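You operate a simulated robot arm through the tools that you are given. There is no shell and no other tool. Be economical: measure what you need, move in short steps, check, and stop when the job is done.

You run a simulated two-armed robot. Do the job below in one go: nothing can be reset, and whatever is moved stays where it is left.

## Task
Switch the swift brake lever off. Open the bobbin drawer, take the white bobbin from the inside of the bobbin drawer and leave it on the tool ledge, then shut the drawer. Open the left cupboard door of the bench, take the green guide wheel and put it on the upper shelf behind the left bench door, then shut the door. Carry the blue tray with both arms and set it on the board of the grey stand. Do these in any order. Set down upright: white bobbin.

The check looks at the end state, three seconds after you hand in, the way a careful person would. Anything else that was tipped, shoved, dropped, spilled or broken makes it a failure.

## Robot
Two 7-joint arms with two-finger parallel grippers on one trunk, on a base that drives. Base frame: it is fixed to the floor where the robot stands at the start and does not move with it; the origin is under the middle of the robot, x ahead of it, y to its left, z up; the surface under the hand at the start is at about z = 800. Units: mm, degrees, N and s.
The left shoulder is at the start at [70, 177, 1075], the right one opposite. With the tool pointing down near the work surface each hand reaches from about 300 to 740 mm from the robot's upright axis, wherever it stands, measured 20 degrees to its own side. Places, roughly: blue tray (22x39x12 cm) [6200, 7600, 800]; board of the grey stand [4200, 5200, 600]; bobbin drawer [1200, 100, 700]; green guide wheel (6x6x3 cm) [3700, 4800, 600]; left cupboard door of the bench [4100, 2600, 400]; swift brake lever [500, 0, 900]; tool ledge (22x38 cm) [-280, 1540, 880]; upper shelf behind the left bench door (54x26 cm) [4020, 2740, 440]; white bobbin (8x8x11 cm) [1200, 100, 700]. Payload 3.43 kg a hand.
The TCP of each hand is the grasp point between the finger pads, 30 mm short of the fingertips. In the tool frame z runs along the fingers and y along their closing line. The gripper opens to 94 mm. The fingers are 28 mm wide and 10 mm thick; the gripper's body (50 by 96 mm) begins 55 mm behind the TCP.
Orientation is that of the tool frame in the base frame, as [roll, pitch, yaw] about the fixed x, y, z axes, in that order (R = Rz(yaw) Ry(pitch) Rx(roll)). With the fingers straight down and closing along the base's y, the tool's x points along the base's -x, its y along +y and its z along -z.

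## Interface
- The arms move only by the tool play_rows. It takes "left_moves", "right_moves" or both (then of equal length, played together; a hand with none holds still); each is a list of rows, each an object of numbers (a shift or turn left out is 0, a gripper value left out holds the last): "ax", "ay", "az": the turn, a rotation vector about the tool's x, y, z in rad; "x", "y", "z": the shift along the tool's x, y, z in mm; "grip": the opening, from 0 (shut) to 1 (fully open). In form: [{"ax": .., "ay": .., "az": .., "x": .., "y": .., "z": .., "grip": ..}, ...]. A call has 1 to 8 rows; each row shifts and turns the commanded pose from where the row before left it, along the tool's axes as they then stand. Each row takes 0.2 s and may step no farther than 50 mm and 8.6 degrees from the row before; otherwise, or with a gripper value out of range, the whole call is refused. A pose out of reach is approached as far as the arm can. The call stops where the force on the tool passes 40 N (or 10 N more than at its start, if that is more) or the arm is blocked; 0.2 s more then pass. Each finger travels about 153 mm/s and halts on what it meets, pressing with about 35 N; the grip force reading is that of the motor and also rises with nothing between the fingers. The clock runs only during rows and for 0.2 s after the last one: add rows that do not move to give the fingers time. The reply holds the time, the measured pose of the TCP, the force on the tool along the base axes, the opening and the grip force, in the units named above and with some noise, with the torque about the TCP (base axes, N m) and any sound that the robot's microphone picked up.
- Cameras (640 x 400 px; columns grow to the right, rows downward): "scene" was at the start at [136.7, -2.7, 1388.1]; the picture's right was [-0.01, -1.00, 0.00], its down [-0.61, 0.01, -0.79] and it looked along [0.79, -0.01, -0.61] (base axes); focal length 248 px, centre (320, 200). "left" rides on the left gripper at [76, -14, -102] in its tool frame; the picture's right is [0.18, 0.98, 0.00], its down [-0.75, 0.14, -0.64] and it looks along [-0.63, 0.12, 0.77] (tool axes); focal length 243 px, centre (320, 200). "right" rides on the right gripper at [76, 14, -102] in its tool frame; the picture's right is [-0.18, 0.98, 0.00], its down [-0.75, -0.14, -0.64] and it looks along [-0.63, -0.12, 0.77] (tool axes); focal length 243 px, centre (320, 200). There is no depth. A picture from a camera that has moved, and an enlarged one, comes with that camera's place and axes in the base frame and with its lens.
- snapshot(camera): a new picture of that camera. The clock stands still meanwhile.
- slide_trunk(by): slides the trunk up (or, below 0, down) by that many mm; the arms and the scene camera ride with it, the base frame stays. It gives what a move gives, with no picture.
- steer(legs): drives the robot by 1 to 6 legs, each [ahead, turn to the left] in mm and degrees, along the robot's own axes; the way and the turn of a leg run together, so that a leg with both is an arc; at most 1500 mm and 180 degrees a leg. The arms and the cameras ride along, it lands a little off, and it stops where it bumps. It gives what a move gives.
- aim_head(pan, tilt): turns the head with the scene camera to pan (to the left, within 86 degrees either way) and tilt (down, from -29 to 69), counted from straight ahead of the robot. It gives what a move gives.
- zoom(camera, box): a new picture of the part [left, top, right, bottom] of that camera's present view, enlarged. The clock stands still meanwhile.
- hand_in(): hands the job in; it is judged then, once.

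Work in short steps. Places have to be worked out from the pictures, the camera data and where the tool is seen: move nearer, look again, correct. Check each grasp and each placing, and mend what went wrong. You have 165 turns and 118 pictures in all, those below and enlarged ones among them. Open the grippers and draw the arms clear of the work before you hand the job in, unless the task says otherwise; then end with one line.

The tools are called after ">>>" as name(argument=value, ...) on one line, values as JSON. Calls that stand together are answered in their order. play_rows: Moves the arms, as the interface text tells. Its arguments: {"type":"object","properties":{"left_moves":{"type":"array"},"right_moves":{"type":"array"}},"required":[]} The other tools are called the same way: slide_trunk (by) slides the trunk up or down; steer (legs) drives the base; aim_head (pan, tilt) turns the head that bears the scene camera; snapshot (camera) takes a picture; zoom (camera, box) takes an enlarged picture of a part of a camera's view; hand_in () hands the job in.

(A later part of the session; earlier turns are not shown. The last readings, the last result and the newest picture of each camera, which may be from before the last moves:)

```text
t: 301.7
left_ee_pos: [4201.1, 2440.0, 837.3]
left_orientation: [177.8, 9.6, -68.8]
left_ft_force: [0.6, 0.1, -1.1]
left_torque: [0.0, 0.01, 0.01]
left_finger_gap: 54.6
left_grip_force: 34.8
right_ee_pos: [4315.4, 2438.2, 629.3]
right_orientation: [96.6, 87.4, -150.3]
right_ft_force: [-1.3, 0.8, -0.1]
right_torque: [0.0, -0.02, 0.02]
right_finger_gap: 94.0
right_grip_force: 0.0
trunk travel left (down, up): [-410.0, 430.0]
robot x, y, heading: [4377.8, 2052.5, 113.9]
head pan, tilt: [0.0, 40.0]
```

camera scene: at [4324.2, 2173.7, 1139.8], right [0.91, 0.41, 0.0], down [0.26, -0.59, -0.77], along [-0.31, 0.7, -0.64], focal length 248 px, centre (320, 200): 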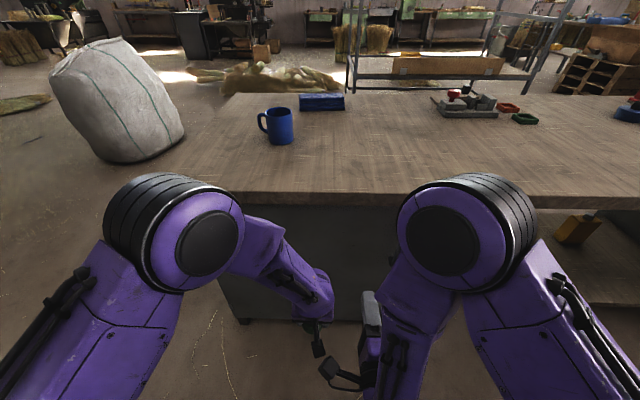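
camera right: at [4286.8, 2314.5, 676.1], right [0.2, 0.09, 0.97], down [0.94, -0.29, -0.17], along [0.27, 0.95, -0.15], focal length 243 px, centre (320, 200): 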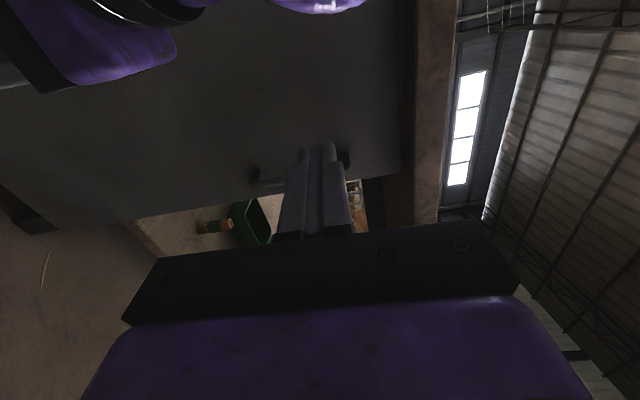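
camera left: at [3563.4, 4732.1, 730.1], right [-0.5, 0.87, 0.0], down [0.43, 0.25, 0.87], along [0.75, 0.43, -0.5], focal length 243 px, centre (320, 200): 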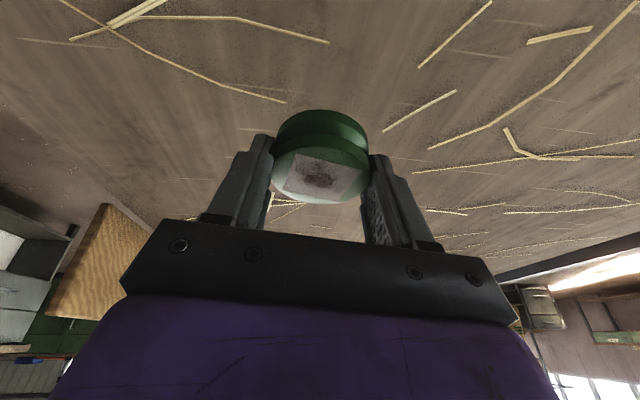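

The fingers now close sideways. I shift right to the handle line and look.

>>> play_rows(right_moves=[{"y": -41, "z": 10}, {"y": -41, "z": 20}, {}])

>>> snapshot(camera="right")

```text
t: 302.5
left_ee_pos: [4201.3, 2439.6, 835.7]
left_orientation: [177.7, 9.6, -68.8]
left_ft_force: [0.8, 0.0, -0.3]
left_torque: [-0.02, 0.0, 0.0]
left_finger_gap: 54.6
left_grip_force: 35.3
right_ee_pos: [4379.2, 2497.2, 623.3]
right_orientation: [99.9, 87.6, -146.9]
right_ft_force: [0.7, -0.3, 0.8]
right_torque: [-0.02, 0.04, 0.01]
right_finger_gap: 94.1
right_grip_force: 0.1
trunk travel left (down, up): [-410.0, 430.0]
robot x, y, heading: [4375.9, 2050.7, 114.1]
head pan, tilt: [0.0, 40.0]
```

```text
31 pictures are left
camera right: at [4403.0, 2397.0, 549.6], right [-0.9, -0.38, 0.23], down [0.41, -0.52, 0.75], along [-0.17, 0.77, 0.62], focal length 243 px, centre (320, 200)
```

right: 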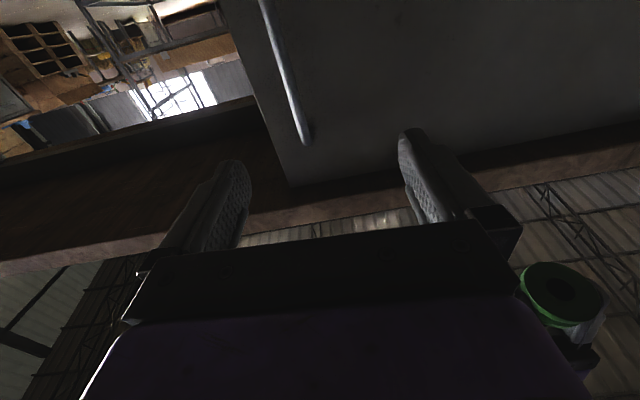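

The bar lies ~22 mm to the right of the tool axis. I correct, advance ~112 mm, and close on it.

>>> play_rows(right_moves=[{"y": -22, "x": 20}, {"z": 40}, {"z": 40}, {"z": 32}, {"grip": 0}, {}, {}, {}])

```text
t: 304.3
left_ee_pos: [4201.0, 2438.8, 837.3]
left_orientation: [177.8, 9.6, -68.8]
left_ft_force: [-0.1, -0.2, -0.7]
left_torque: [0.02, 0.0, -0.02]
left_finger_gap: 54.7
left_grip_force: 35.2
right_ee_pos: [4352.8, 2608.0, 602.6]
right_orientation: [98.5, 87.6, -148.0]
right_ft_force: [-0.9, 0.7, -1.1]
right_torque: [-0.06, -0.04, -0.01]
right_finger_gap: 0.0
right_grip_force: 32.5
trunk travel left (down, up): [-410.0, 430.0]
robot x, y, heading: [4379.6, 2055.2, 113.8]
head pan, tilt: [0.0, 40.0]
```

Nothing between the fingers; I open again and look.

>>> play_rows(right_moves=[{"grip": 1}, {}, {}])

>>> snapshot(camera="right")

```text
t: 305.1
left_ee_pos: [4201.3, 2438.3, 836.4]
left_orientation: [177.8, 9.6, -68.8]
left_ft_force: [0.9, -0.3, -0.3]
left_torque: [0.02, 0.01, 0.01]
left_finger_gap: 54.6
left_grip_force: 35.5
right_ee_pos: [4353.2, 2608.5, 603.0]
right_orientation: [98.5, 87.7, -148.0]
right_ft_force: [0.1, 0.8, 0.8]
right_torque: [-0.01, 0.0, 0.01]
right_finger_gap: 93.7
right_grip_force: 0.1
trunk travel left (down, up): [-410.0, 430.0]
robot x, y, heading: [4380.4, 2052.5, 114.0]
head pan, tilt: [0.0, 40.0]
```

```text
30 pictures are left
camera right: at [4377.6, 2507.6, 528.0], right [-0.89, -0.39, 0.22], down [0.41, -0.52, 0.75], along [-0.18, 0.76, 0.62], focal length 243 px, centre (320, 200)
```

right: 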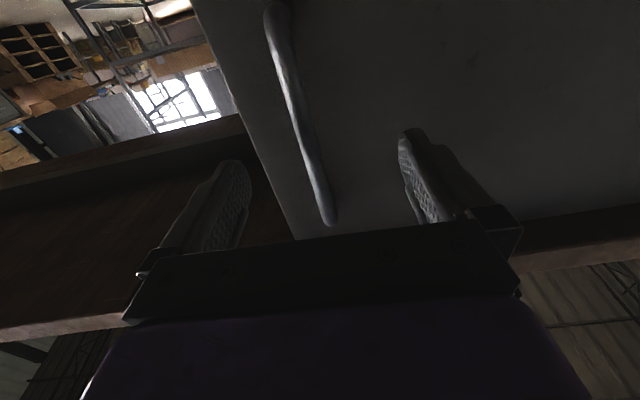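

Triangulated: the bar is 37 mm ahead, 5 mm to the right, spanning my height. I advance 28 mm and close.

>>> play_rows(right_moves=[{"y": -5, "z": 14}, {"z": 14}, {}, {"grip": 0}, {}, {}, {}])

```text
t: 306.7
left_ee_pos: [4201.4, 2439.4, 837.0]
left_orientation: [177.8, 9.5, -68.7]
left_ft_force: [-0.3, 0.2, -0.8]
left_torque: [0.01, -0.01, 0.0]
left_finger_gap: 54.2
left_grip_force: 35.1
right_ee_pos: [4347.3, 2636.5, 601.9]
right_orientation: [99.6, 87.7, -147.1]
right_ft_force: [2.8, 1.2, -1.3]
right_torque: [0.44, -1.26, -0.02]
right_finger_gap: 12.6
right_grip_force: 45.2
trunk travel left (down, up): [-410.0, 430.0]
robot x, y, heading: [4379.3, 2053.8, 114.1]
head pan, tilt: [0.0, 40.0]
```

The handle is gripped (12.6 mm). I pull along the door's arc (hinge on the left, radius ≈530), turning the hand with it.

>>> play_rows(right_moves=[{"z": -23, "y": 2, "ax": 0.03}, {"z": -23, "y": 3, "ax": 0.03}, {"z": -23, "y": 4, "ax": 0.03}, {"z": -22, "y": 5, "ax": 0.03}, {"z": -22, "y": 5, "ax": 0.03}, {"z": -22, "y": 5, "ax": 0.03}, {"z": -20, "y": 5, "ax": 0.03}])

>>> snapshot(camera="scene")

```text
t: 308.2
left_ee_pos: [4200.5, 2440.5, 836.0]
left_orientation: [177.7, 9.7, -68.6]
left_ft_force: [-0.7, -0.4, -0.3]
left_torque: [0.01, 0.03, 0.0]
left_finger_gap: 54.3
left_grip_force: 34.9
right_ee_pos: [4372.7, 2499.0, 602.6]
right_orientation: [125.8, 88.0, -131.8]
right_ft_force: [15.1, 1.5, -14.9]
right_torque: [-0.52, -1.48, -0.11]
right_finger_gap: 12.3
right_grip_force: 44.5
trunk travel left (down, up): [-410.0, 430.0]
robot x, y, heading: [4379.0, 2052.2, 113.8]
head pan, tilt: [0.0, 40.0]
stopped in row 7 (right hand): the force on the tool passed its limit at 46 N (the readings are from after the stop); the commanded pose is now the measured one
```

```text
29 pictures are left
camera scene: at [4324.9, 2175.0, 1139.6], right [0.92, 0.4, 0.0], down [0.26, -0.59, -0.77], along [-0.31, 0.7, -0.64], focal length 248 px, centre (320, 200)
```

scene: 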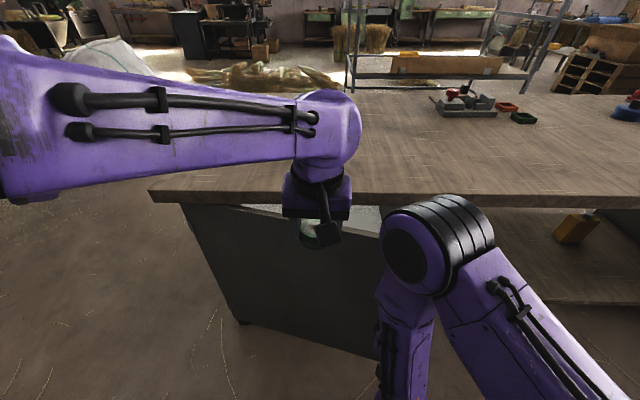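

The door is ~15° open and follows its arc. I continue by reversing in a slight left arc, which carries the hand along the door's circle.

>>> steer(legs=[[-100, 5]])

>>> steer(legs=[[-115, 10]])

```text
t: 309.3
left_ee_pos: [4211.4, 2334.7, 835.3]
left_orientation: [177.9, 9.5, -63.9]
left_ft_force: [0.3, -0.6, -1.6]
left_torque: [-0.01, 0.01, 0.0]
left_finger_gap: 54.6
left_grip_force: 35.2
right_ee_pos: [4374.6, 2406.1, 603.8]
right_orientation: [114.5, 87.8, -137.6]
right_ft_force: [-22.7, 0.9, -12.1]
right_torque: [0.69, -1.13, 0.32]
right_finger_gap: 12.3
right_grip_force: 45.3
trunk travel left (down, up): [-410.0, 430.0]
robot x, y, heading: [4423.8, 1966.3, 119.0]
head pan, tilt: [0.0, 40.0]
```

```text
t: 310.6
left_ee_pos: [4213.1, 2200.3, 835.3]
left_orientation: [177.8, 9.6, -54.0]
left_ft_force: [0.5, -0.3, -1.1]
left_torque: [-0.04, -0.03, 0.03]
left_finger_gap: 54.3
left_grip_force: 35.2
right_ee_pos: [4354.8, 2298.8, 604.2]
right_orientation: [111.8, 87.7, -129.9]
right_ft_force: [-2.7, 0.9, 2.7]
right_torque: [0.09, -1.53, 0.12]
right_finger_gap: 12.2
right_grip_force: 44.5
trunk travel left (down, up): [-410.0, 430.0]
robot x, y, heading: [4481.7, 1869.0, 128.4]
head pan, tilt: [0.0, 40.0]
stopped in leg 1: the force on the tool passed its limit at 44 N (the readings are from after the stop); the commanded pose is now the measured one
```

Still gripped, door ≈37° open. I continue along the arc with the arm, turning the hand with the door.

>>> play_rows(right_moves=[{"z": -17.6, "y": 16.3, "ax": 0.1}, {"z": -18.7, "y": 15, "ax": 0.1}, {"z": -19.3, "y": 14.3, "ax": 0.1}, {"z": -20, "y": 13, "ax": 0.1}, {"z": -20.8, "y": 12, "ax": 0.1}])

```text
t: 311.5
left_ee_pos: [4211.0, 2202.2, 833.7]
left_orientation: [177.7, 9.4, -54.1]
left_ft_force: [0.2, 0.6, -1.5]
left_torque: [-0.01, 0.02, 0.0]
left_finger_gap: 54.6
left_grip_force: 35.2
right_ee_pos: [4327.0, 2227.1, 606.2]
right_orientation: [134.2, 87.6, -124.9]
right_ft_force: [-16.9, 8.0, -16.9]
right_torque: [-0.26, -1.47, 0.28]
right_finger_gap: 12.5
right_grip_force: 44.9
right hand out of reach, approached as far as the arm can: row 4
trunk travel left (down, up): [-410.0, 430.0]
robot x, y, heading: [4484.0, 1873.1, 129.1]
head pan, tilt: [0.0, 40.0]
stopped in row 4 (right hand): the force on the tool passed its limit at 43 N (the readings are from after the stop); the commanded pose is now the measured one
```

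≈46° open. I release, retract, and reverse a bit so the right hand can reach round behind the door's edge.

>>> play_rows(right_moves=[{"grip": 1}, {}, {}, {"z": -25}, {"z": -25}])

>>> steer(legs=[[-150, 0]])

>>> play_rows(right_moves=[{"y": -40, "grip": 0}, {"y": -30, "z": 30}, {"z": 45}, {"z": 45}, {"z": 45}, {}])

>>> snapshot(camera="scene")

```text
t: 312.7
left_ee_pos: [4212.9, 2201.3, 836.3]
left_orientation: [177.8, 9.6, -54.1]
left_ft_force: [0.1, 0.3, -1.3]
left_torque: [-0.01, -0.01, 0.02]
left_finger_gap: 54.5
left_grip_force: 34.8
right_ee_pos: [4335.4, 2209.4, 623.1]
right_orientation: [131.3, 87.5, -128.2]
right_ft_force: [0.5, -0.4, 0.5]
right_torque: [-0.01, 0.02, -0.01]
right_finger_gap: 93.9
right_grip_force: 0.2
right hand out of reach, approached as far as the arm can: row 4, 5
trunk travel left (down, up): [-410.0, 430.0]
robot x, y, heading: [4479.8, 1869.5, 128.9]
head pan, tilt: [0.0, 40.0]
```

```text
t: 313.8
left_ee_pos: [4257.1, 2159.5, 837.2]
left_orientation: [177.6, 9.5, -54.9]
left_ft_force: [0.2, 0.6, -1.9]
left_torque: [-0.01, -0.02, -0.02]
left_finger_gap: 54.4
left_grip_force: 35.1
right_ee_pos: [4378.4, 2165.8, 622.1]
right_orientation: [136.4, 87.4, -123.6]
right_ft_force: [0.0, 1.1, 0.5]
right_torque: [0.03, 0.03, -0.02]
right_finger_gap: 94.2
right_grip_force: 0.1
trunk travel left (down, up): [-410.0, 430.0]
robot x, y, heading: [4527.3, 1827.7, 127.9]
head pan, tilt: [0.0, 40.0]
stopped in leg 1: the robot was blocked; the commanded pose is now the measured one
```

```text
t: 315.2
left_ee_pos: [4258.0, 2157.1, 837.1]
left_orientation: [177.7, 9.8, -54.8]
left_ft_force: [-0.3, -0.7, -2.1]
left_torque: [0.04, 0.0, -0.01]
left_finger_gap: 54.3
left_grip_force: 35.4
right_ee_pos: [4419.8, 2339.9, 615.6]
right_orientation: [133.2, 87.4, -126.8]
right_ft_force: [-1.3, -0.4, 0.4]
right_torque: [-0.01, -0.01, 0.05]
right_finger_gap: 0.0
right_grip_force: 33.0
trunk travel left (down, up): [-410.0, 430.0]
robot x, y, heading: [4526.0, 1826.7, 128.0]
head pan, tilt: [0.0, 40.0]
```

```text
28 pictures are left
camera scene: at [4441.3, 1929.8, 1139.8], right [0.79, 0.62, 0.0], down [0.4, -0.51, -0.77], along [-0.47, 0.6, -0.64], focal length 248 px, centre (320, 200)
```

scene: 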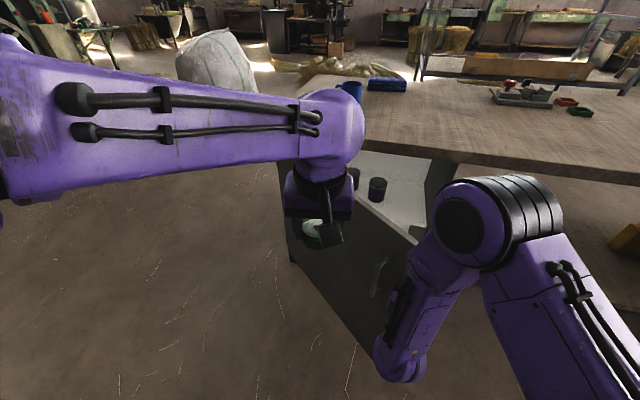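

The hand is behind the door's edge (base touched something behind, so no more reversing). I push the edge open with the hand's left side, moving left and slightly back.

>>> play_rows(right_moves=[{"y": 20}, {"y": 20, "z": -5}, {"y": 20, "z": -10}, {"y": 20, "z": -12}, {"y": 20, "z": -15}, {"y": 20, "z": -15}, {"y": 20, "z": -15}, {"y": 20, "z": -15}])

>>> snapshot(camera="scene")

```text
t: 315.6
left_ee_pos: [4258.2, 2157.8, 836.7]
left_orientation: [177.8, 9.7, -54.7]
left_ft_force: [-0.5, 0.5, -1.3]
left_torque: [-0.01, -0.07, 0.01]
left_finger_gap: 54.4
left_grip_force: 34.8
right_ee_pos: [4412.1, 2337.9, 613.9]
right_orientation: [149.8, 87.8, -111.2]
right_ft_force: [7.3, -1.2, 2.6]
right_torque: [-0.1, -0.08, 0.22]
right_finger_gap: 0.0
right_grip_force: 33.5
trunk travel left (down, up): [-410.0, 430.0]
robot x, y, heading: [4526.0, 1822.7, 128.2]
head pan, tilt: [0.0, 40.0]
stopped in row 2 (right hand): the force on the tool passed its limit at 54 N (the readings are from after the stop); the commanded pose is now the measured one
```

```text
27 pictures are left
camera scene: at [4440.1, 1930.5, 1139.6], right [0.79, 0.62, 0.0], down [0.4, -0.51, -0.77], along [-0.47, 0.6, -0.64], focal length 248 px, centre (320, 200)
```

scene: 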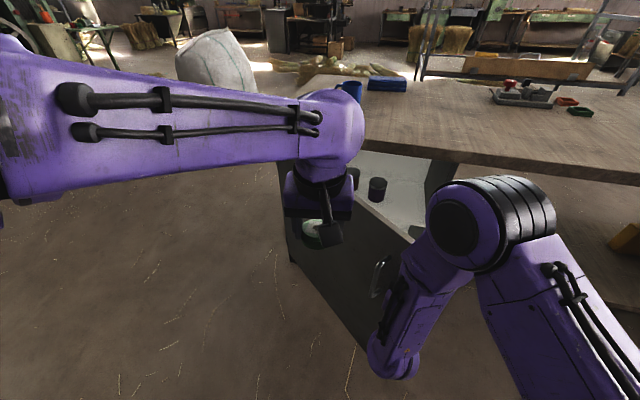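

The push jarred (54 N at contact). I push in much smaller steps.

>>> play_rows(right_moves=[{"y": 5, "z": -3}, {"y": 6, "z": -4}, {"y": 7, "z": -5}, {"y": 7, "z": -5}, {"y": 8, "z": -6}, {"y": 8, "z": -6}, {"y": 8, "z": -6}, {"y": 8, "z": -6}])

```text
t: 316.3
left_ee_pos: [4259.5, 2157.9, 837.9]
left_orientation: [177.7, 9.9, -55.0]
left_ft_force: [-1.2, 0.2, -0.9]
left_torque: [-0.01, -0.02, -0.02]
left_finger_gap: 54.4
left_grip_force: 34.7
right_ee_pos: [4408.0, 2327.6, 613.5]
right_orientation: [161.8, 87.9, -100.0]
right_ft_force: [15.1, -4.0, 2.3]
right_torque: [-0.16, -0.19, 0.49]
right_finger_gap: 0.0
right_grip_force: 33.1
trunk travel left (down, up): [-410.0, 430.0]
robot x, y, heading: [4520.4, 1824.0, 127.9]
head pan, tilt: [0.0, 40.0]
stopped in row 3 (right hand): the force on the tool passed its limit at 45 N (the readings are from after the stop); the commanded pose is now the measured one
```

Pushing sideways jams. I hook instead: move off the edge, go deeper, and turn the hand left so the fingers lie behind the door.

>>> play_rows(right_moves=[{"y": -30}, {"z": 40, "y": -5}, {"z": 40, "ax": -0.14}, {"ax": -0.145}, {"ax": -0.145}, {"ax": -0.145}, {"ax": -0.145}, {"ax": -0.145}])

>>> snapshot(camera="right")

```text
t: 317.1
left_ee_pos: [4260.9, 2158.3, 837.8]
left_orientation: [177.7, 9.8, -55.2]
left_ft_force: [-0.7, -0.2, -1.5]
left_torque: [-0.02, -0.01, 0.0]
left_finger_gap: 54.3
left_grip_force: 35.1
right_ee_pos: [4442.2, 2402.5, 612.8]
right_orientation: [158.1, 88.0, -99.3]
right_ft_force: [26.7, -5.4, 8.9]
right_torque: [-0.31, 0.86, 1.97]
right_finger_gap: 0.1
right_grip_force: 32.9
trunk travel left (down, up): [-410.0, 430.0]
robot x, y, heading: [4521.1, 1828.2, 128.0]
head pan, tilt: [0.0, 40.0]
stopped in row 3 (right hand): the force on the tool passed its limit at 48 N (the readings are from after the stop); the commanded pose is now the measured one
```

```text
26 pictures are left
camera right: at [4449.7, 2297.2, 539.4], right [-0.96, -0.21, 0.2], down [0.28, -0.57, 0.77], along [-0.05, 0.8, 0.6], focal length 243 px, centre (320, 200)
```

right: 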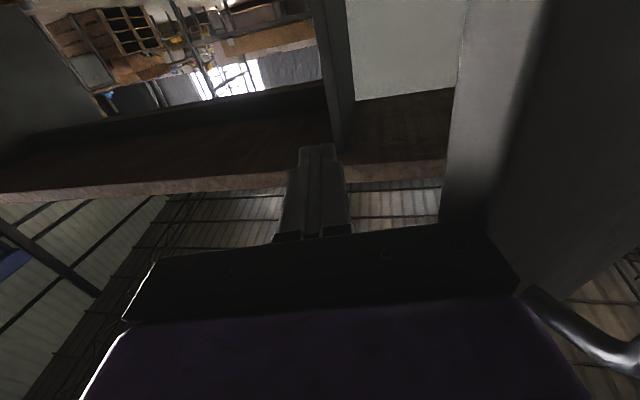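

The hand's body is caught on the door edge. Regripping the handle is better: from here the arm can pull it much further. I withdraw and line up with the handle again.

>>> play_rows(right_moves=[{"y": -15, "grip": 1}, {"z": -45}, {"z": -45}, {"z": -45}, {"z": -45}, {"z": -45}, {"y": 45}, {"y": 45}])

>>> play_rows(right_moves=[{"y": 40}, {"y": 43}, {}])

>>> snapshot(camera="right")

```text
t: 318.9
left_ee_pos: [4260.4, 2158.4, 836.6]
left_orientation: [177.9, 9.9, -55.1]
left_ft_force: [0.1, -0.4, -0.6]
left_torque: [0.0, -0.03, 0.02]
left_finger_gap: 54.6
left_grip_force: 34.2
right_ee_pos: [4401.9, 2177.0, 614.3]
right_orientation: [160.2, 87.9, -96.7]
right_ft_force: [0.3, 0.3, 1.2]
right_torque: [0.0, 0.0, -0.02]
right_finger_gap: 94.0
right_grip_force: 0.0
right hand out of reach, approached as far as the arm can: row 5, 6
trunk travel left (down, up): [-410.0, 430.0]
robot x, y, heading: [4524.3, 1824.9, 127.9]
head pan, tilt: [0.0, 40.0]
```

```text
t: 319.4
left_ee_pos: [4263.8, 2158.2, 839.9]
left_orientation: [177.6, 10.0, -55.1]
left_ft_force: [-0.2, 0.2, -1.6]
left_torque: [-0.02, -0.04, 0.0]
left_finger_gap: 54.3
left_grip_force: 35.7
right_ee_pos: [4355.4, 2162.5, 614.2]
right_orientation: [164.5, 87.7, -93.3]
right_ft_force: [33.9, -19.3, 11.8]
right_torque: [0.43, 1.03, 0.4]
right_finger_gap: 78.0
right_grip_force: 0.1
trunk travel left (down, up): [-410.0, 430.0]
robot x, y, heading: [4527.1, 1825.8, 127.9]
head pan, tilt: [0.0, 40.0]
stopped in row 2 (right hand): the force on the tool passed its limit at 58 N (the readings are from after the stop); the commanded pose is now the measured one
```

```text
25 pictures are left
camera right: at [4363.0, 2057.4, 542.9], right [-0.96, -0.2, 0.19], down [0.28, -0.57, 0.78], along [-0.05, 0.8, 0.6], focal length 243 px, centre (320, 200)
```

right: 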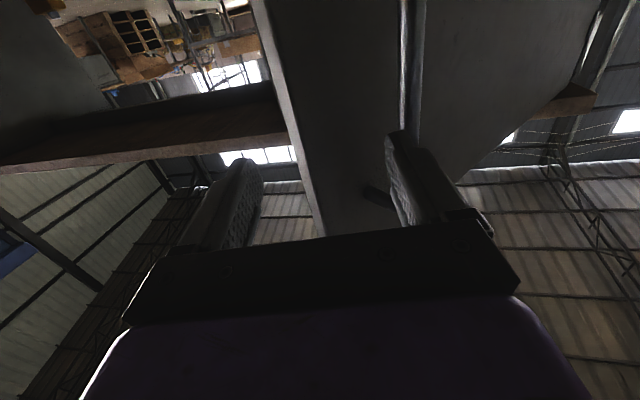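

The left finger rests against the bar. I back the hand off, shift it left by ~50 mm, and go forward again.

>>> play_rows(right_moves=[{"y": -8}, {"z": -20}, {"z": -20}, {"y": 28}, {"y": 28}, {"z": 20}, {"z": 20}])

>>> play_rows(right_moves=[{"grip": 0}, {}, {}, {}])

```text
t: 321.0
left_ee_pos: [4261.8, 2159.6, 837.4]
left_orientation: [177.6, 9.8, -55.1]
left_ft_force: [0.4, -0.7, -1.5]
left_torque: [0.0, 0.03, -0.01]
left_finger_gap: 54.4
left_grip_force: 35.2
right_ee_pos: [4301.7, 2188.6, 629.3]
right_orientation: [168.8, 87.6, -88.6]
right_ft_force: [-0.4, 0.0, -0.9]
right_torque: [0.01, 0.01, 0.02]
right_finger_gap: 94.0
right_grip_force: 0.0
right hand out of reach, approached as far as the arm can: row 2, 3, 5
trunk travel left (down, up): [-410.0, 430.0]
robot x, y, heading: [4524.3, 1822.8, 128.2]
head pan, tilt: [0.0, 40.0]
```

```text
t: 322.0
left_ee_pos: [4263.4, 2158.8, 839.1]
left_orientation: [177.7, 10.0, -55.3]
left_ft_force: [-0.3, -0.1, -2.0]
left_torque: [0.01, -0.01, 0.03]
left_finger_gap: 54.6
left_grip_force: 35.4
right_ee_pos: [4305.0, 2188.1, 629.8]
right_orientation: [167.8, 87.7, -89.9]
right_ft_force: [34.0, -18.5, -4.4]
right_torque: [-0.51, -0.5, -0.3]
right_finger_gap: 11.7
right_grip_force: 44.6
trunk travel left (down, up): [-410.0, 430.0]
robot x, y, heading: [4522.4, 1825.3, 127.6]
head pan, tilt: [0.0, 40.0]
```

Gripped again (≈50° open). I pull along the arc towards 70°.

>>> play_rows(right_moves=[{"z": -17.6, "y": 14.9}, {"z": -17.6, "y": 14.9}, {"z": -15.9, "y": 16.6}, {"z": -15.9, "y": 16.6}, {"z": -14, "y": 18.2}, {"z": -14, "y": 18.2}, {"z": -12, "y": 19.6}, {"z": -12, "y": 19.6}])

```text
t: 322.7
left_ee_pos: [4260.5, 2159.4, 838.0]
left_orientation: [177.7, 9.8, -55.1]
left_ft_force: [-0.4, 0.4, -1.7]
left_torque: [-0.01, 0.02, 0.02]
left_finger_gap: 54.2
left_grip_force: 35.5
right_ee_pos: [4278.5, 2144.8, 632.8]
right_orientation: [175.8, 87.1, -82.0]
right_ft_force: [6.4, -4.4, -3.7]
right_torque: [0.34, 0.7, -0.21]
right_finger_gap: 11.8
right_grip_force: 45.6
right hand out of reach, approached as far as the arm can: row 3
trunk travel left (down, up): [-410.0, 430.0]
robot x, y, heading: [4526.4, 1826.0, 127.7]
head pan, tilt: [0.0, 40.0]
stopped in row 3 (right hand): the force on the tool passed its limit at 58 N (the readings are from after the stop); the commanded pose is now the measured one
```

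The arm is at its inner limit at ≈55°. I release, lift the right hand above the door, and will reposition the robot east of the door to push it open from inside.

>>> play_rows(right_moves=[{"grip": 1}, {}, {}, {"x": -45}, {"x": -45}, {"x": -45}, {"x": -45}, {"x": -45}])

>>> slide_trunk(by=100)

>>> snapshot(camera="scene")

```text
t: 324.3
left_ee_pos: [4262.7, 2160.1, 842.6]
left_orientation: [177.9, 10.2, -55.3]
left_ft_force: [1.2, 0.5, -0.6]
left_torque: [-0.03, -0.02, -0.03]
left_finger_gap: 54.6
left_grip_force: 35.1
right_ee_pos: [4277.7, 2153.8, 799.2]
right_orientation: [-160.4, 86.4, -58.1]
right_ft_force: [-1.6, -1.3, -2.1]
right_torque: [0.06, -0.08, 0.01]
right_finger_gap: 93.7
right_grip_force: 0.0
trunk travel left (down, up): [-410.0, 430.0]
robot x, y, heading: [4525.5, 1826.1, 127.9]
head pan, tilt: [0.0, 40.0]
stopped in row 8 (left hand): the force on the tool passed its limit at 76 N (the readings are from after the stop); the commanded pose is now the measured one
```

```text
t: 325.7
left_ee_pos: [4261.5, 2159.8, 943.8]
left_orientation: [178.1, 10.1, -55.2]
left_ft_force: [2.5, 0.5, -0.1]
left_torque: [-0.05, 0.0, 0.04]
left_finger_gap: 54.2
left_grip_force: 35.5
right_ee_pos: [4275.7, 2154.1, 899.3]
right_orientation: [-160.5, 86.5, -58.4]
right_ft_force: [-2.6, 0.9, -1.3]
right_torque: [0.05, -0.06, -0.05]
right_finger_gap: 94.3
right_grip_force: 0.1
trunk travel left (down, up): [-510.0, 330.0]
robot x, y, heading: [4527.2, 1824.3, 127.8]
head pan, tilt: [0.0, 40.0]
```

```text
24 pictures are left
camera scene: at [4442.5, 1931.1, 1239.7], right [0.79, 0.61, 0.0], down [0.39, -0.51, -0.77], along [-0.47, 0.6, -0.64], focal length 248 px, centre (320, 200)
```

scene: 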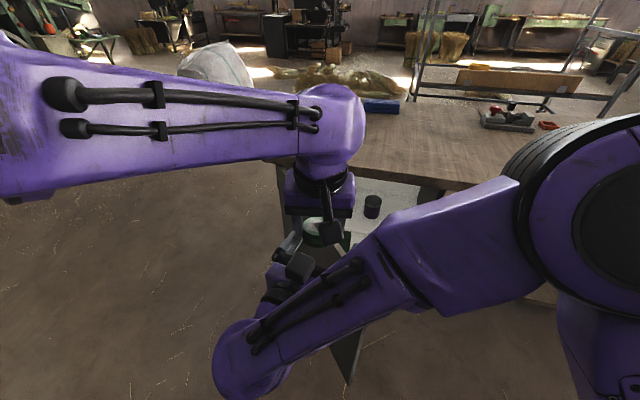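

The right hand touched the left hand's wheel (still held at 54 mm). I move the right hand away to its right.

>>> play_rows(right_moves=[{"y": -15}, {"y": -30}, {"y": -45}, {"y": -45}, {"grip": 0, "y": -30}])

>>> steer(legs=[[0, -58], [520, 0], [0, 118]])

>>> snapshot(camera="scene")

```text
t: 326.1
left_ee_pos: [4269.1, 2161.8, 944.4]
left_orientation: [179.1, 10.1, -55.3]
left_ft_force: [3.0, 0.0, 1.7]
left_torque: [-0.09, 0.02, 0.08]
left_finger_gap: 54.3
left_grip_force: 34.9
right_ee_pos: [4289.1, 2158.0, 900.2]
right_orientation: [-156.3, 86.3, -53.3]
right_ft_force: [-2.3, 1.2, -3.1]
right_torque: [0.08, -0.18, -0.07]
right_finger_gap: 93.9
right_grip_force: 0.1
trunk travel left (down, up): [-510.0, 330.0]
robot x, y, heading: [4527.4, 1827.2, 127.8]
head pan, tilt: [0.0, 40.0]
stopped in row 2 (left hand): the force on the tool passed its limit at 60 N (the readings are from after the stop); the commanded pose is now the measured one
```

```text
t: 336.6
left_ee_pos: [4283.4, 2258.6, 943.8]
left_orientation: [179.1, 10.2, 5.1]
left_ft_force: [3.6, 14.8, 6.3]
left_torque: [0.17, -0.2, 0.06]
left_finger_gap: 54.4
left_grip_force: 34.6
right_ee_pos: [4298.5, 2274.1, 900.2]
right_orientation: [-156.5, 86.3, 7.0]
right_ft_force: [-3.3, -14.6, -7.7]
right_torque: [0.59, -0.06, 0.05]
right_finger_gap: 94.1
right_grip_force: 0.0
trunk travel left (down, up): [-510.0, 330.0]
robot x, y, heading: [4701.6, 2316.1, -172.0]
head pan, tilt: [0.0, 40.0]
```

```text
23 pictures are left
camera scene: at [4569.5, 2295.2, 1239.8], right [-0.14, 0.99, 0.0], down [0.64, 0.09, -0.77], along [-0.76, -0.11, -0.64], focal length 248 px, centre (320, 200)
```

scene: 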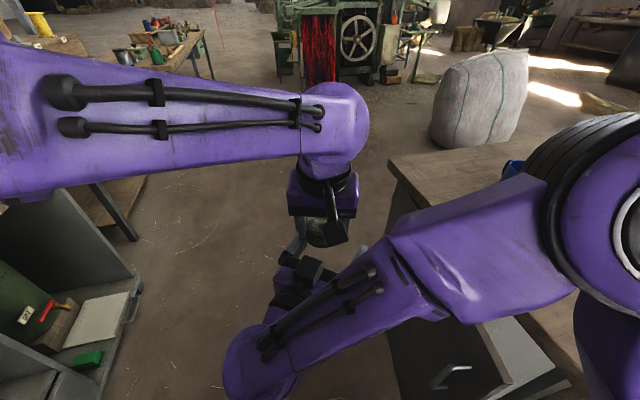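

The door swung nearly shut as I passed (≈10° open), and the right fingers press the wheel from below. I raise the trunk, lower the right hand off the wheel, and turn it to point down – a better pose to swing the door.

>>> slide_trunk(by=150)

>>> play_rows(right_moves=[{"x": 15}, {"x": 30}, {"x": 30}, {"y": -30}, {"y": -40}, {"y": -40}, {"y": -30}])

```text
t: 338.4
left_ee_pos: [4282.6, 2259.6, 1094.5]
left_orientation: [179.1, 10.3, 5.0]
left_ft_force: [1.7, 4.6, 3.4]
left_torque: [0.0, -0.06, 0.04]
left_finger_gap: 54.2
left_grip_force: 35.1
right_ee_pos: [4297.5, 2273.5, 1049.8]
right_orientation: [-156.1, 86.4, 7.4]
right_ft_force: [-0.8, -5.7, -3.9]
right_torque: [0.26, -0.04, 0.03]
right_finger_gap: 94.0
right_grip_force: 0.1
trunk travel left (down, up): [-660.0, 180.0]
robot x, y, heading: [4703.3, 2318.4, -171.9]
head pan, tilt: [0.0, 40.0]
```

```text
t: 340.0
left_ee_pos: [4282.7, 2259.5, 1093.9]
left_orientation: [179.1, 10.1, 5.2]
left_ft_force: [-0.3, 0.2, -1.7]
left_torque: [0.03, -0.01, 0.02]
left_finger_gap: 54.4
left_grip_force: 34.8
right_ee_pos: [4332.4, 2384.8, 972.9]
right_orientation: [-176.0, 86.8, -12.7]
right_ft_force: [-0.2, 0.2, -0.3]
right_torque: [0.02, 0.04, 0.01]
right_finger_gap: 94.2
right_grip_force: 0.0
right hand out of reach, approached as far as the arm can: row 7
trunk travel left (down, up): [-660.0, 180.0]
robot x, y, heading: [4704.6, 2318.3, -171.6]
head pan, tilt: [0.0, 40.0]
```

Separated. I drive in reverse to a pose ~815 mm from the door plane, facing the bench, then pitch the right hand down.

>>> steer(legs=[[0, -117], [-430, 0], [0, 42]])

>>> play_rows(right_moves=[{"ay": 0.147}, {"ay": 0.147}, {"ay": 0.147}, {"ay": 0.147}, {"ay": 0.147}, {"ay": 0.147}, {"ay": 0.147}, {"ay": 0.147}])

>>> play_rows(right_moves=[{"ay": 0.147}, {"ay": 0.147}, {"ay": 0.05}, {"x": -30}, {"x": -30}])

>>> snapshot(camera="scene")

```text
t: 349.5
left_ee_pos: [4399.2, 2303.8, 1094.7]
left_orientation: [179.1, 10.1, -70.2]
left_ft_force: [-1.0, -0.1, -1.6]
left_torque: [-0.03, 0.01, 0.0]
left_finger_gap: 54.6
left_grip_force: 34.7
right_ee_pos: [4536.3, 2289.9, 969.4]
right_orientation: [-171.1, 86.3, -83.5]
right_ft_force: [-0.2, -0.1, 0.7]
right_torque: [0.03, -0.01, 0.04]
right_finger_gap: 94.0
right_grip_force: 0.0
trunk travel left (down, up): [-660.0, 180.0]
robot x, y, heading: [4560.3, 1910.1, 113.0]
head pan, tilt: [0.0, 40.0]
```

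```text
t: 351.3
left_ee_pos: [4399.9, 2304.9, 1093.8]
left_orientation: [179.0, 10.1, -70.2]
left_ft_force: [-0.2, -0.4, -1.5]
left_torque: [-0.01, 0.02, 0.04]
left_finger_gap: 54.3
left_grip_force: 35.1
right_ee_pos: [4524.4, 2292.7, 966.0]
right_orientation: [-179.5, 18.7, -92.2]
right_ft_force: [-0.6, 0.1, -0.3]
right_torque: [-0.04, -0.03, -0.01]
right_finger_gap: 93.7
right_grip_force: 0.0
right hand out of reach, approached as far as the arm can: row 1, 2
trunk travel left (down, up): [-660.0, 180.0]
robot x, y, heading: [4559.7, 1911.8, 112.8]
head pan, tilt: [0.0, 40.0]
```

```text
t: 352.5
left_ee_pos: [4399.4, 2304.2, 1093.5]
left_orientation: [179.2, 10.0, -70.1]
left_ft_force: [0.2, -0.1, -1.3]
left_torque: [-0.02, -0.03, -0.01]
left_finger_gap: 53.8
left_grip_force: 34.7
right_ee_pos: [4525.5, 2351.6, 965.9]
right_orientation: [-179.4, -0.8, -92.4]
right_ft_force: [0.0, -0.6, 1.0]
right_torque: [-0.01, 0.01, 0.0]
right_finger_gap: 94.0
right_grip_force: 0.0
trunk travel left (down, up): [-660.0, 180.0]
robot x, y, heading: [4561.5, 1908.6, 112.8]
head pan, tilt: [0.0, 40.0]
```

```text
22 pictures are left
camera scene: at [4508.9, 2036.6, 1389.7], right [0.92, 0.39, 0.0], down [0.25, -0.59, -0.77], along [-0.3, 0.71, -0.64], focal length 248 px, centre (320, 200)
```

scene: 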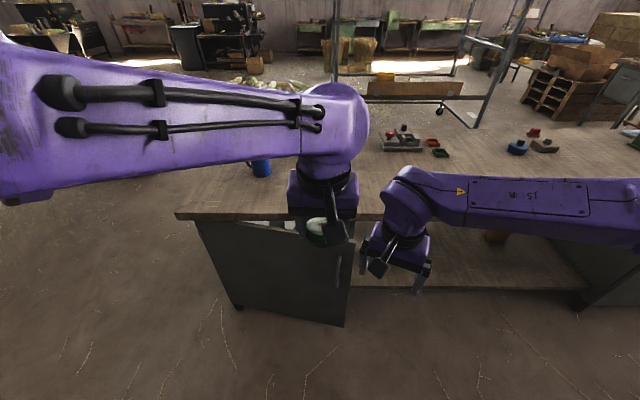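

Good overview: the handle bar is ≈[4360,2562], door ≈9° open, right hand now pointing down. I yaw it to match the door, bring it in front of the bar, and lower.

>>> play_rows(right_moves=[{"az": -0.147}, {"az": -0.147}, {"x": -38, "y": 26}, {"x": -38, "y": 26}, {"x": -38, "y": 27}, {"x": -38, "y": 27}])

>>> slide_trunk(by=-260)

>>> play_rows(right_moves=[{"ay": -0.14}, {"z": 40, "x": 8}, {"z": 38, "x": 8}, {}])

>>> snapshot(camera="right")

```text
t: 353.9
left_ee_pos: [4399.1, 2303.6, 1094.2]
left_orientation: [179.2, 10.1, -70.2]
left_ft_force: [-0.2, 0.3, -1.3]
left_torque: [-0.03, -0.01, 0.01]
left_finger_gap: 54.3
left_grip_force: 35.1
right_ee_pos: [4383.3, 2471.0, 961.7]
right_orientation: [-179.5, -1.0, -75.6]
right_ft_force: [-0.4, 0.6, 0.8]
right_torque: [0.02, -0.02, -0.01]
right_finger_gap: 93.8
right_grip_force: 0.0
trunk travel left (down, up): [-660.0, 180.0]
robot x, y, heading: [4560.9, 1911.5, 112.9]
head pan, tilt: [0.0, 40.0]
```

```text
t: 356.5
left_ee_pos: [4399.3, 2304.9, 835.0]
left_orientation: [179.1, 10.2, -70.1]
left_ft_force: [0.3, -0.1, -1.9]
left_torque: [-0.01, 0.0, -0.04]
left_finger_gap: 54.5
left_grip_force: 34.8
right_ee_pos: [4386.0, 2472.8, 702.9]
right_orientation: [-179.8, -0.9, -75.6]
right_ft_force: [-0.3, -0.8, 0.0]
right_torque: [-0.01, 0.04, 0.02]
right_finger_gap: 94.1
right_grip_force: 0.0
trunk travel left (down, up): [-400.0, 440.0]
robot x, y, heading: [4564.3, 1911.0, 113.0]
head pan, tilt: [0.0, 40.0]
```

```text
t: 357.5
left_ee_pos: [4399.8, 2304.7, 833.1]
left_orientation: [179.1, 10.1, -70.1]
left_ft_force: [0.2, 0.0, -1.5]
left_torque: [-0.03, 0.01, 0.01]
left_finger_gap: 54.3
left_grip_force: 35.0
right_ee_pos: [4389.0, 2467.1, 623.9]
right_orientation: [-179.7, 7.2, -75.6]
right_ft_force: [0.0, 0.4, -0.1]
right_torque: [-0.04, 0.01, -0.02]
right_finger_gap: 94.2
right_grip_force: 0.0
trunk travel left (down, up): [-400.0, 440.0]
robot x, y, heading: [4559.0, 1913.2, 112.8]
head pan, tilt: [0.0, 40.0]
```

```text
21 pictures are left
camera right: at [4395.2, 2378.2, 715.5], right [-1.0, -0.07, 0.02], down [-0.03, 0.68, 0.73], along [-0.06, 0.73, -0.68], focal length 243 px, centre (320, 200)
```

right: 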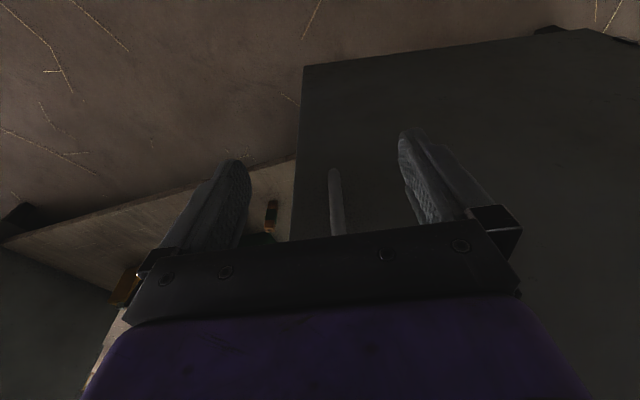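

The bar lies centred between the fingers, ~95 mm ahead. I advance level and close.

>>> play_rows(right_moves=[{"x": -31, "z": 4}, {"x": -31, "z": 4}, {"x": -31, "z": 4}, {"grip": 0}, {}, {}, {}])

```text
t: 359.1
left_ee_pos: [4400.5, 2303.8, 833.0]
left_orientation: [179.1, 10.2, -70.1]
left_ft_force: [0.3, -0.2, -1.0]
left_torque: [0.03, 0.0, -0.02]
left_finger_gap: 54.1
left_grip_force: 34.7
right_ee_pos: [4364.9, 2556.3, 622.5]
right_orientation: [-179.7, 7.1, -75.5]
right_ft_force: [0.0, -0.2, -0.1]
right_torque: [0.03, -0.04, -0.01]
right_finger_gap: 0.1
right_grip_force: 33.1
trunk travel left (down, up): [-400.0, 440.0]
robot x, y, heading: [4563.2, 1915.6, 112.9]
head pan, tilt: [0.0, 40.0]
```

Not far enough. I open, advance 28 mm more, and close again.

>>> play_rows(right_moves=[{"grip": 1}, {}, {}, {"x": -14, "z": 2}, {"x": -14, "z": 2}, {"grip": 0}, {}, {}])

```text
t: 360.9
left_ee_pos: [4401.2, 2304.6, 834.6]
left_orientation: [179.1, 10.2, -70.2]
left_ft_force: [-0.2, 0.4, -2.8]
left_torque: [-0.01, -0.02, 0.01]
left_finger_gap: 54.3
left_grip_force: 35.3
right_ee_pos: [4360.2, 2577.1, 622.6]
right_orientation: [-179.6, 7.3, -75.5]
right_ft_force: [-0.6, 0.2, 0.5]
right_torque: [-0.02, 0.0, 0.02]
right_finger_gap: 0.0
right_grip_force: 32.8
right hand out of reach, approached as far as the arm can: row 5
trunk travel left (down, up): [-400.0, 440.0]
robot x, y, heading: [4563.5, 1911.6, 112.9]
head pan, tilt: [0.0, 40.0]
```

At the arm's reach limit. I open and drive the base 40 mm forward, then look.

>>> play_rows(right_moves=[{"grip": 1}, {}, {}])

>>> steer(legs=[[40, 0]])

>>> snapshot(camera="right")

```text
t: 361.7
left_ee_pos: [4399.2, 2305.1, 833.3]
left_orientation: [179.1, 10.1, -70.2]
left_ft_force: [-0.1, 0.2, -1.0]
left_torque: [-0.02, -0.05, -0.01]
left_finger_gap: 54.0
left_grip_force: 35.0
right_ee_pos: [4359.5, 2576.8, 623.2]
right_orientation: [-179.7, 7.2, -75.6]
right_ft_force: [0.2, 1.0, -0.9]
right_torque: [0.01, 0.03, 0.01]
right_finger_gap: 93.9
right_grip_force: 0.1
trunk travel left (down, up): [-400.0, 440.0]
robot x, y, heading: [4560.6, 1911.9, 113.1]
head pan, tilt: [0.0, 40.0]
```

```text
t: 362.6
left_ee_pos: [4385.1, 2342.2, 832.5]
left_orientation: [179.1, 10.1, -70.2]
left_ft_force: [-0.2, 1.1, -1.3]
left_torque: [-0.02, -0.05, -0.01]
left_finger_gap: 54.3
left_grip_force: 34.8
right_ee_pos: [4345.3, 2615.1, 622.6]
right_orientation: [-179.7, 7.2, -75.6]
right_ft_force: [-0.2, -0.4, -0.1]
right_torque: [0.0, -0.01, 0.0]
right_finger_gap: 94.1
right_grip_force: 0.1
trunk travel left (down, up): [-400.0, 440.0]
robot x, y, heading: [4548.9, 1947.4, 112.7]
head pan, tilt: [0.0, 40.0]
```

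```text
20 pictures are left
camera right: at [4351.6, 2526.1, 714.1], right [-1.0, -0.07, 0.02], down [-0.03, 0.68, 0.73], along [-0.06, 0.73, -0.68], focal length 243 px, centre (320, 200)
```

right: 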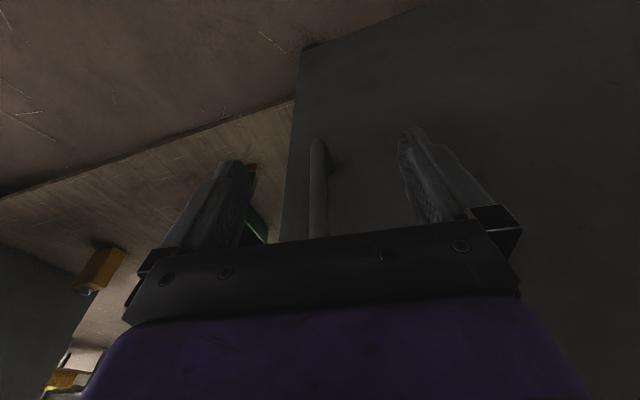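

The door is practically shut again, so the bar is right under the bench overhang, ~25 mm ahead. I pitch the hand ~40° so its body stays clear of the overhang, advance, and grip.

>>> play_rows(right_moves=[{"ay": -0.14}, {"ay": -0.14}, {"ay": -0.14}, {"ay": -0.14}, {"x": -12, "z": 10}, {"grip": 0}, {}, {}])

```text
t: 364.4
left_ee_pos: [4388.0, 2340.6, 834.5]
left_orientation: [179.0, 10.1, -70.2]
left_ft_force: [-0.3, 0.3, -1.6]
left_torque: [-0.01, 0.01, -0.01]
left_finger_gap: 54.3
left_grip_force: 34.7
right_ee_pos: [4347.3, 2631.9, 622.0]
right_orientation: [-179.7, 39.4, -75.9]
right_ft_force: [38.4, -0.9, -1.2]
right_torque: [0.54, -0.03, -0.63]
right_finger_gap: 11.7
right_grip_force: 45.4
trunk travel left (down, up): [-400.0, 440.0]
robot x, y, heading: [4546.9, 1948.8, 112.8]
head pan, tilt: [0.0, 40.0]
```

Gripped (11.7 mm). Now I swing the door along its arc, turning the hand with it row by row.

>>> play_rows(right_moves=[{"z": -10, "x": 12, "y": -6, "ax": 0.019, "az": 0.023}, {"z": -15, "x": 18, "y": -4, "ax": 0.028, "az": 0.035}, {"z": -15, "x": 18, "y": -4, "ax": 0.028, "az": 0.035}, {"z": -15, "x": 18, "y": -4, "ax": 0.028, "az": 0.035}, {"z": -15, "x": 18, "y": -4, "ax": 0.028, "az": 0.035}, {"z": -15, "x": 18, "y": -4, "ax": 0.028, "az": 0.035}, {"z": -15, "x": 18, "y": -4, "ax": 0.028, "az": 0.035}, {"z": -15, "x": 18, "y": -4, "ax": 0.028, "az": 0.035}])

```text
t: 365.6
left_ee_pos: [4383.5, 2341.9, 835.0]
left_orientation: [179.1, 10.1, -70.1]
left_ft_force: [1.4, -0.9, -1.5]
left_torque: [0.0, 0.03, 0.0]
left_finger_gap: 54.3
left_grip_force: 34.2
right_ee_pos: [4368.5, 2527.2, 621.8]
right_orientation: [179.8, 39.0, -85.0]
right_ft_force: [-21.9, -3.4, -14.2]
right_torque: [0.22, -0.63, 0.46]
right_finger_gap: 11.5
right_grip_force: 44.7
trunk travel left (down, up): [-400.0, 440.0]
robot x, y, heading: [4546.1, 1950.7, 113.8]
head pan, tilt: [0.0, 40.0]
stopped in row 5 (right hand): the force on the tool passed its limit at 54 N (the readings are from after the stop); the commanded pose is now the measured one
```

Works; the side force says I drift right of the arc. I continue with no sideways bias.

>>> play_rows(right_moves=[{"z": -13, "x": 15, "y": 3, "ax": 0.028, "az": 0.035}, {"z": -14, "x": 17, "y": 0, "ax": 0.028, "az": 0.035}, {"z": -14, "x": 17, "y": 0, "ax": 0.028, "az": 0.035}, {"z": -14, "x": 17, "y": 0, "ax": 0.028, "az": 0.035}, {"z": -14, "x": 17, "y": 0, "ax": 0.028, "az": 0.035}, {"z": -14, "x": 17, "y": 0, "ax": 0.028, "az": 0.035}, {"z": -14, "x": 17, "y": 0, "ax": 0.028, "az": 0.035}, {"z": -14, "x": 17, "y": 0, "ax": 0.028, "az": 0.035}])

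```text
t: 365.9
left_ee_pos: [4380.9, 2339.0, 833.8]
left_orientation: [178.5, 9.7, -70.7]
left_ft_force: [-3.7, -14.9, 3.4]
left_torque: [-0.31, -0.02, -0.3]
left_finger_gap: 54.4
left_grip_force: 35.3
right_ee_pos: [4368.4, 2523.6, 621.9]
right_orientation: [179.6, 39.1, -86.1]
right_ft_force: [-18.8, -2.7, -9.2]
right_torque: [-0.07, -0.95, 0.42]
right_finger_gap: 11.5
right_grip_force: 44.6
trunk travel left (down, up): [-400.0, 440.0]
robot x, y, heading: [4547.1, 1947.7, 113.6]
head pan, tilt: [0.0, 40.0]
stopped in row 1 (left hand): the force on the tool passed its limit at 63 N (the readings are from after the stop); the commanded pose is now the measured one
```

The right wrist touched the left hand. I shift the left hand up and to the left, out of the way.

>>> play_rows(left_moves=[{"x": 5, "y": 20, "z": -20}, {"y": 35, "z": -30}, {"y": 40, "z": -25}, {"y": 40, "z": -20}, {"y": 40, "z": -20}, {"y": 40, "z": -10}])

>>> play_rows(right_moves=[{"z": -10, "x": 12, "y": 4, "ax": 0.02, "az": 0.025}, {"z": -14, "x": 17, "y": 1, "ax": 0.028, "az": 0.035}, {"z": -14, "x": 17, "y": 0, "ax": 0.028, "az": 0.035}, {"z": -14, "x": 17, "y": 0, "ax": 0.028, "az": 0.035}, {"z": -14, "x": 17, "y": 0, "ax": 0.028, "az": 0.035}, {"z": -14, "x": 17, "y": 0, "ax": 0.028, "az": 0.035}, {"z": -14, "x": 17, "y": 0, "ax": 0.028, "az": 0.035}, {"z": -14, "x": 17, "y": 0, "ax": 0.028, "az": 0.035}])

```text
t: 367.3
left_ee_pos: [4189.7, 2241.9, 958.7]
left_orientation: [178.8, 9.7, -70.5]
left_ft_force: [-0.2, 0.6, -1.5]
left_torque: [-0.02, -0.02, 0.0]
left_finger_gap: 54.2
left_grip_force: 34.9
right_ee_pos: [4370.4, 2525.0, 622.5]
right_orientation: [179.8, 39.2, -86.4]
right_ft_force: [-17.6, -1.9, -13.3]
right_torque: [-0.74, -0.79, 0.16]
right_finger_gap: 11.6
right_grip_force: 45.0
trunk travel left (down, up): [-400.0, 440.0]
robot x, y, heading: [4547.5, 1947.3, 113.6]
head pan, tilt: [0.0, 40.0]
```

```text
t: 368.3
left_ee_pos: [4191.2, 2240.7, 962.2]
left_orientation: [178.5, 9.9, -70.5]
left_ft_force: [0.3, 0.3, -1.5]
left_torque: [0.0, -0.05, 0.03]
left_finger_gap: 54.1
left_grip_force: 35.3
right_ee_pos: [4370.3, 2448.0, 622.1]
right_orientation: [-179.8, 38.9, -95.7]
right_ft_force: [12.5, -0.7, -1.1]
right_torque: [-1.38, -0.07, -0.18]
right_finger_gap: 11.5
right_grip_force: 44.9
trunk travel left (down, up): [-400.0, 440.0]
robot x, y, heading: [4547.3, 1951.5, 113.1]
head pan, tilt: [0.0, 40.0]
stopped in row 4 (right hand): the force on the tool passed its limit at 42 N (the readings are from after the stop); the commanded pose is now the measured one
```

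The measured points fit a circle about H=[3843,2465], radius 529; door ≈20° open. I continue in exact 2° steps.

>>> play_rows(right_moves=[{"z": -11.6, "x": 14.4, "y": -2.5, "ax": 0.022, "az": 0.0271}, {"z": -11.6, "x": 14.4, "y": -0.9, "ax": 0.022, "az": 0.0271}, {"z": -11.6, "x": 14.4, "y": -0.9, "ax": 0.022, "az": 0.0271}, {"z": -11.6, "x": 14.4, "y": -0.9, "ax": 0.022, "az": 0.0271}, {"z": -11.6, "x": 14.4, "y": -0.9, "ax": 0.022, "az": 0.0271}, {"z": -11.6, "x": 14.4, "y": -0.9, "ax": 0.022, "az": 0.0271}, {"z": -11.6, "x": 14.4, "y": -0.9, "ax": 0.022, "az": 0.0271}, {"z": -11.6, "x": 14.4, "y": -0.9, "ax": 0.022, "az": 0.0271}])

>>> play_rows(right_moves=[{"z": -11.6, "x": 14.4, "y": -0.9, "ax": 0.022, "az": 0.0271}, {"z": -11.6, "x": 14.4, "y": -0.9, "ax": 0.022, "az": 0.0271}, {"z": -11.6, "x": 14.4, "y": -0.9, "ax": 0.022, "az": 0.0271}, {"z": -11.6, "x": 14.4, "y": -0.9, "ax": 0.022, "az": 0.0271}, {"z": -11.6, "x": 14.4, "y": -0.9, "ax": 0.022, "az": 0.0271}, {"z": -11.6, "x": 14.4, "y": -0.9, "ax": 0.022, "az": 0.0271}, {"z": -11.6, "x": 14.4, "y": -0.9, "ax": 0.022, "az": 0.0271}, {"z": -11.6, "x": 14.4, "y": -0.9, "ax": 0.022, "az": 0.0271}])

```text
t: 370.1
left_ee_pos: [4191.3, 2241.0, 961.4]
left_orientation: [178.7, 9.9, -70.5]
left_ft_force: [0.2, 0.9, 0.1]
left_torque: [0.03, 0.02, 0.0]
left_finger_gap: 54.6
left_grip_force: 35.7
right_ee_pos: [4346.7, 2303.1, 622.2]
right_orientation: [180.0, 39.0, -111.7]
right_ft_force: [5.4, -2.1, -7.0]
right_torque: [0.0, -0.46, 0.03]
right_finger_gap: 11.8
right_grip_force: 44.8
trunk travel left (down, up): [-400.0, 440.0]
robot x, y, heading: [4548.5, 1948.7, 113.4]
head pan, tilt: [0.0, 40.0]
```

```text
t: 371.9
left_ee_pos: [4195.4, 2241.0, 963.6]
left_orientation: [178.5, 10.0, -70.6]
left_ft_force: [0.6, -0.2, -0.2]
left_torque: [0.0, -0.01, 0.01]
left_finger_gap: 54.3
left_grip_force: 34.8
right_ee_pos: [4307.4, 2208.4, 622.5]
right_orientation: [179.9, 38.9, -122.9]
right_ft_force: [19.9, -9.6, 15.1]
right_torque: [-1.22, -0.14, -0.34]
right_finger_gap: 11.9
right_grip_force: 45.3
right hand out of reach, approached as far as the arm can: row 6, 7, 8
trunk travel left (down, up): [-400.0, 440.0]
robot x, y, heading: [4544.8, 1953.1, 113.3]
head pan, tilt: [0.0, 40.0]
```

≈47° open and the arm is at its inner limit. Turning the base left on the spot swings the hand along the same arc; I turn 17° twice.

>>> steer(legs=[[0, 17]])

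>>> steer(legs=[[0, 17]])

```text
t: 372.6
left_ee_pos: [4189.9, 2235.2, 961.4]
left_orientation: [178.6, 10.0, -69.8]
left_ft_force: [0.0, 0.2, -1.5]
left_torque: [0.01, -0.02, 0.0]
left_finger_gap: 54.4
left_grip_force: 35.0
right_ee_pos: [4304.4, 2204.2, 623.1]
right_orientation: [-179.6, 39.2, -122.0]
right_ft_force: [7.7, -4.3, 12.4]
right_torque: [0.1, 0.06, -0.22]
right_finger_gap: 11.6
right_grip_force: 45.3
trunk travel left (down, up): [-400.0, 440.0]
robot x, y, heading: [4546.7, 1950.8, 114.2]
head pan, tilt: [0.0, 40.0]
stopped in leg 1: the force on the tool passed its limit at 46 N (the readings are from after the stop); the commanded pose is now the measured one
```

```text
t: 373.5
left_ee_pos: [4179.1, 2220.8, 961.7]
left_orientation: [178.5, 10.0, -67.5]
left_ft_force: [0.4, 0.3, -1.1]
left_torque: [0.01, -0.04, 0.0]
left_finger_gap: 54.1
left_grip_force: 34.5
right_ee_pos: [4299.4, 2191.4, 623.3]
right_orientation: [-178.9, 39.3, -119.7]
right_ft_force: [10.3, -5.2, 8.4]
right_torque: [-0.33, 1.39, -0.11]
right_finger_gap: 12.1
right_grip_force: 44.5
trunk travel left (down, up): [-400.0, 440.0]
robot x, y, heading: [4544.2, 1946.6, 115.8]
head pan, tilt: [0.0, 40.0]
stopped in leg 1: the force on the tool passed its limit at 47 N (the readings are from after the stop); the commanded pose is now the measured one
```

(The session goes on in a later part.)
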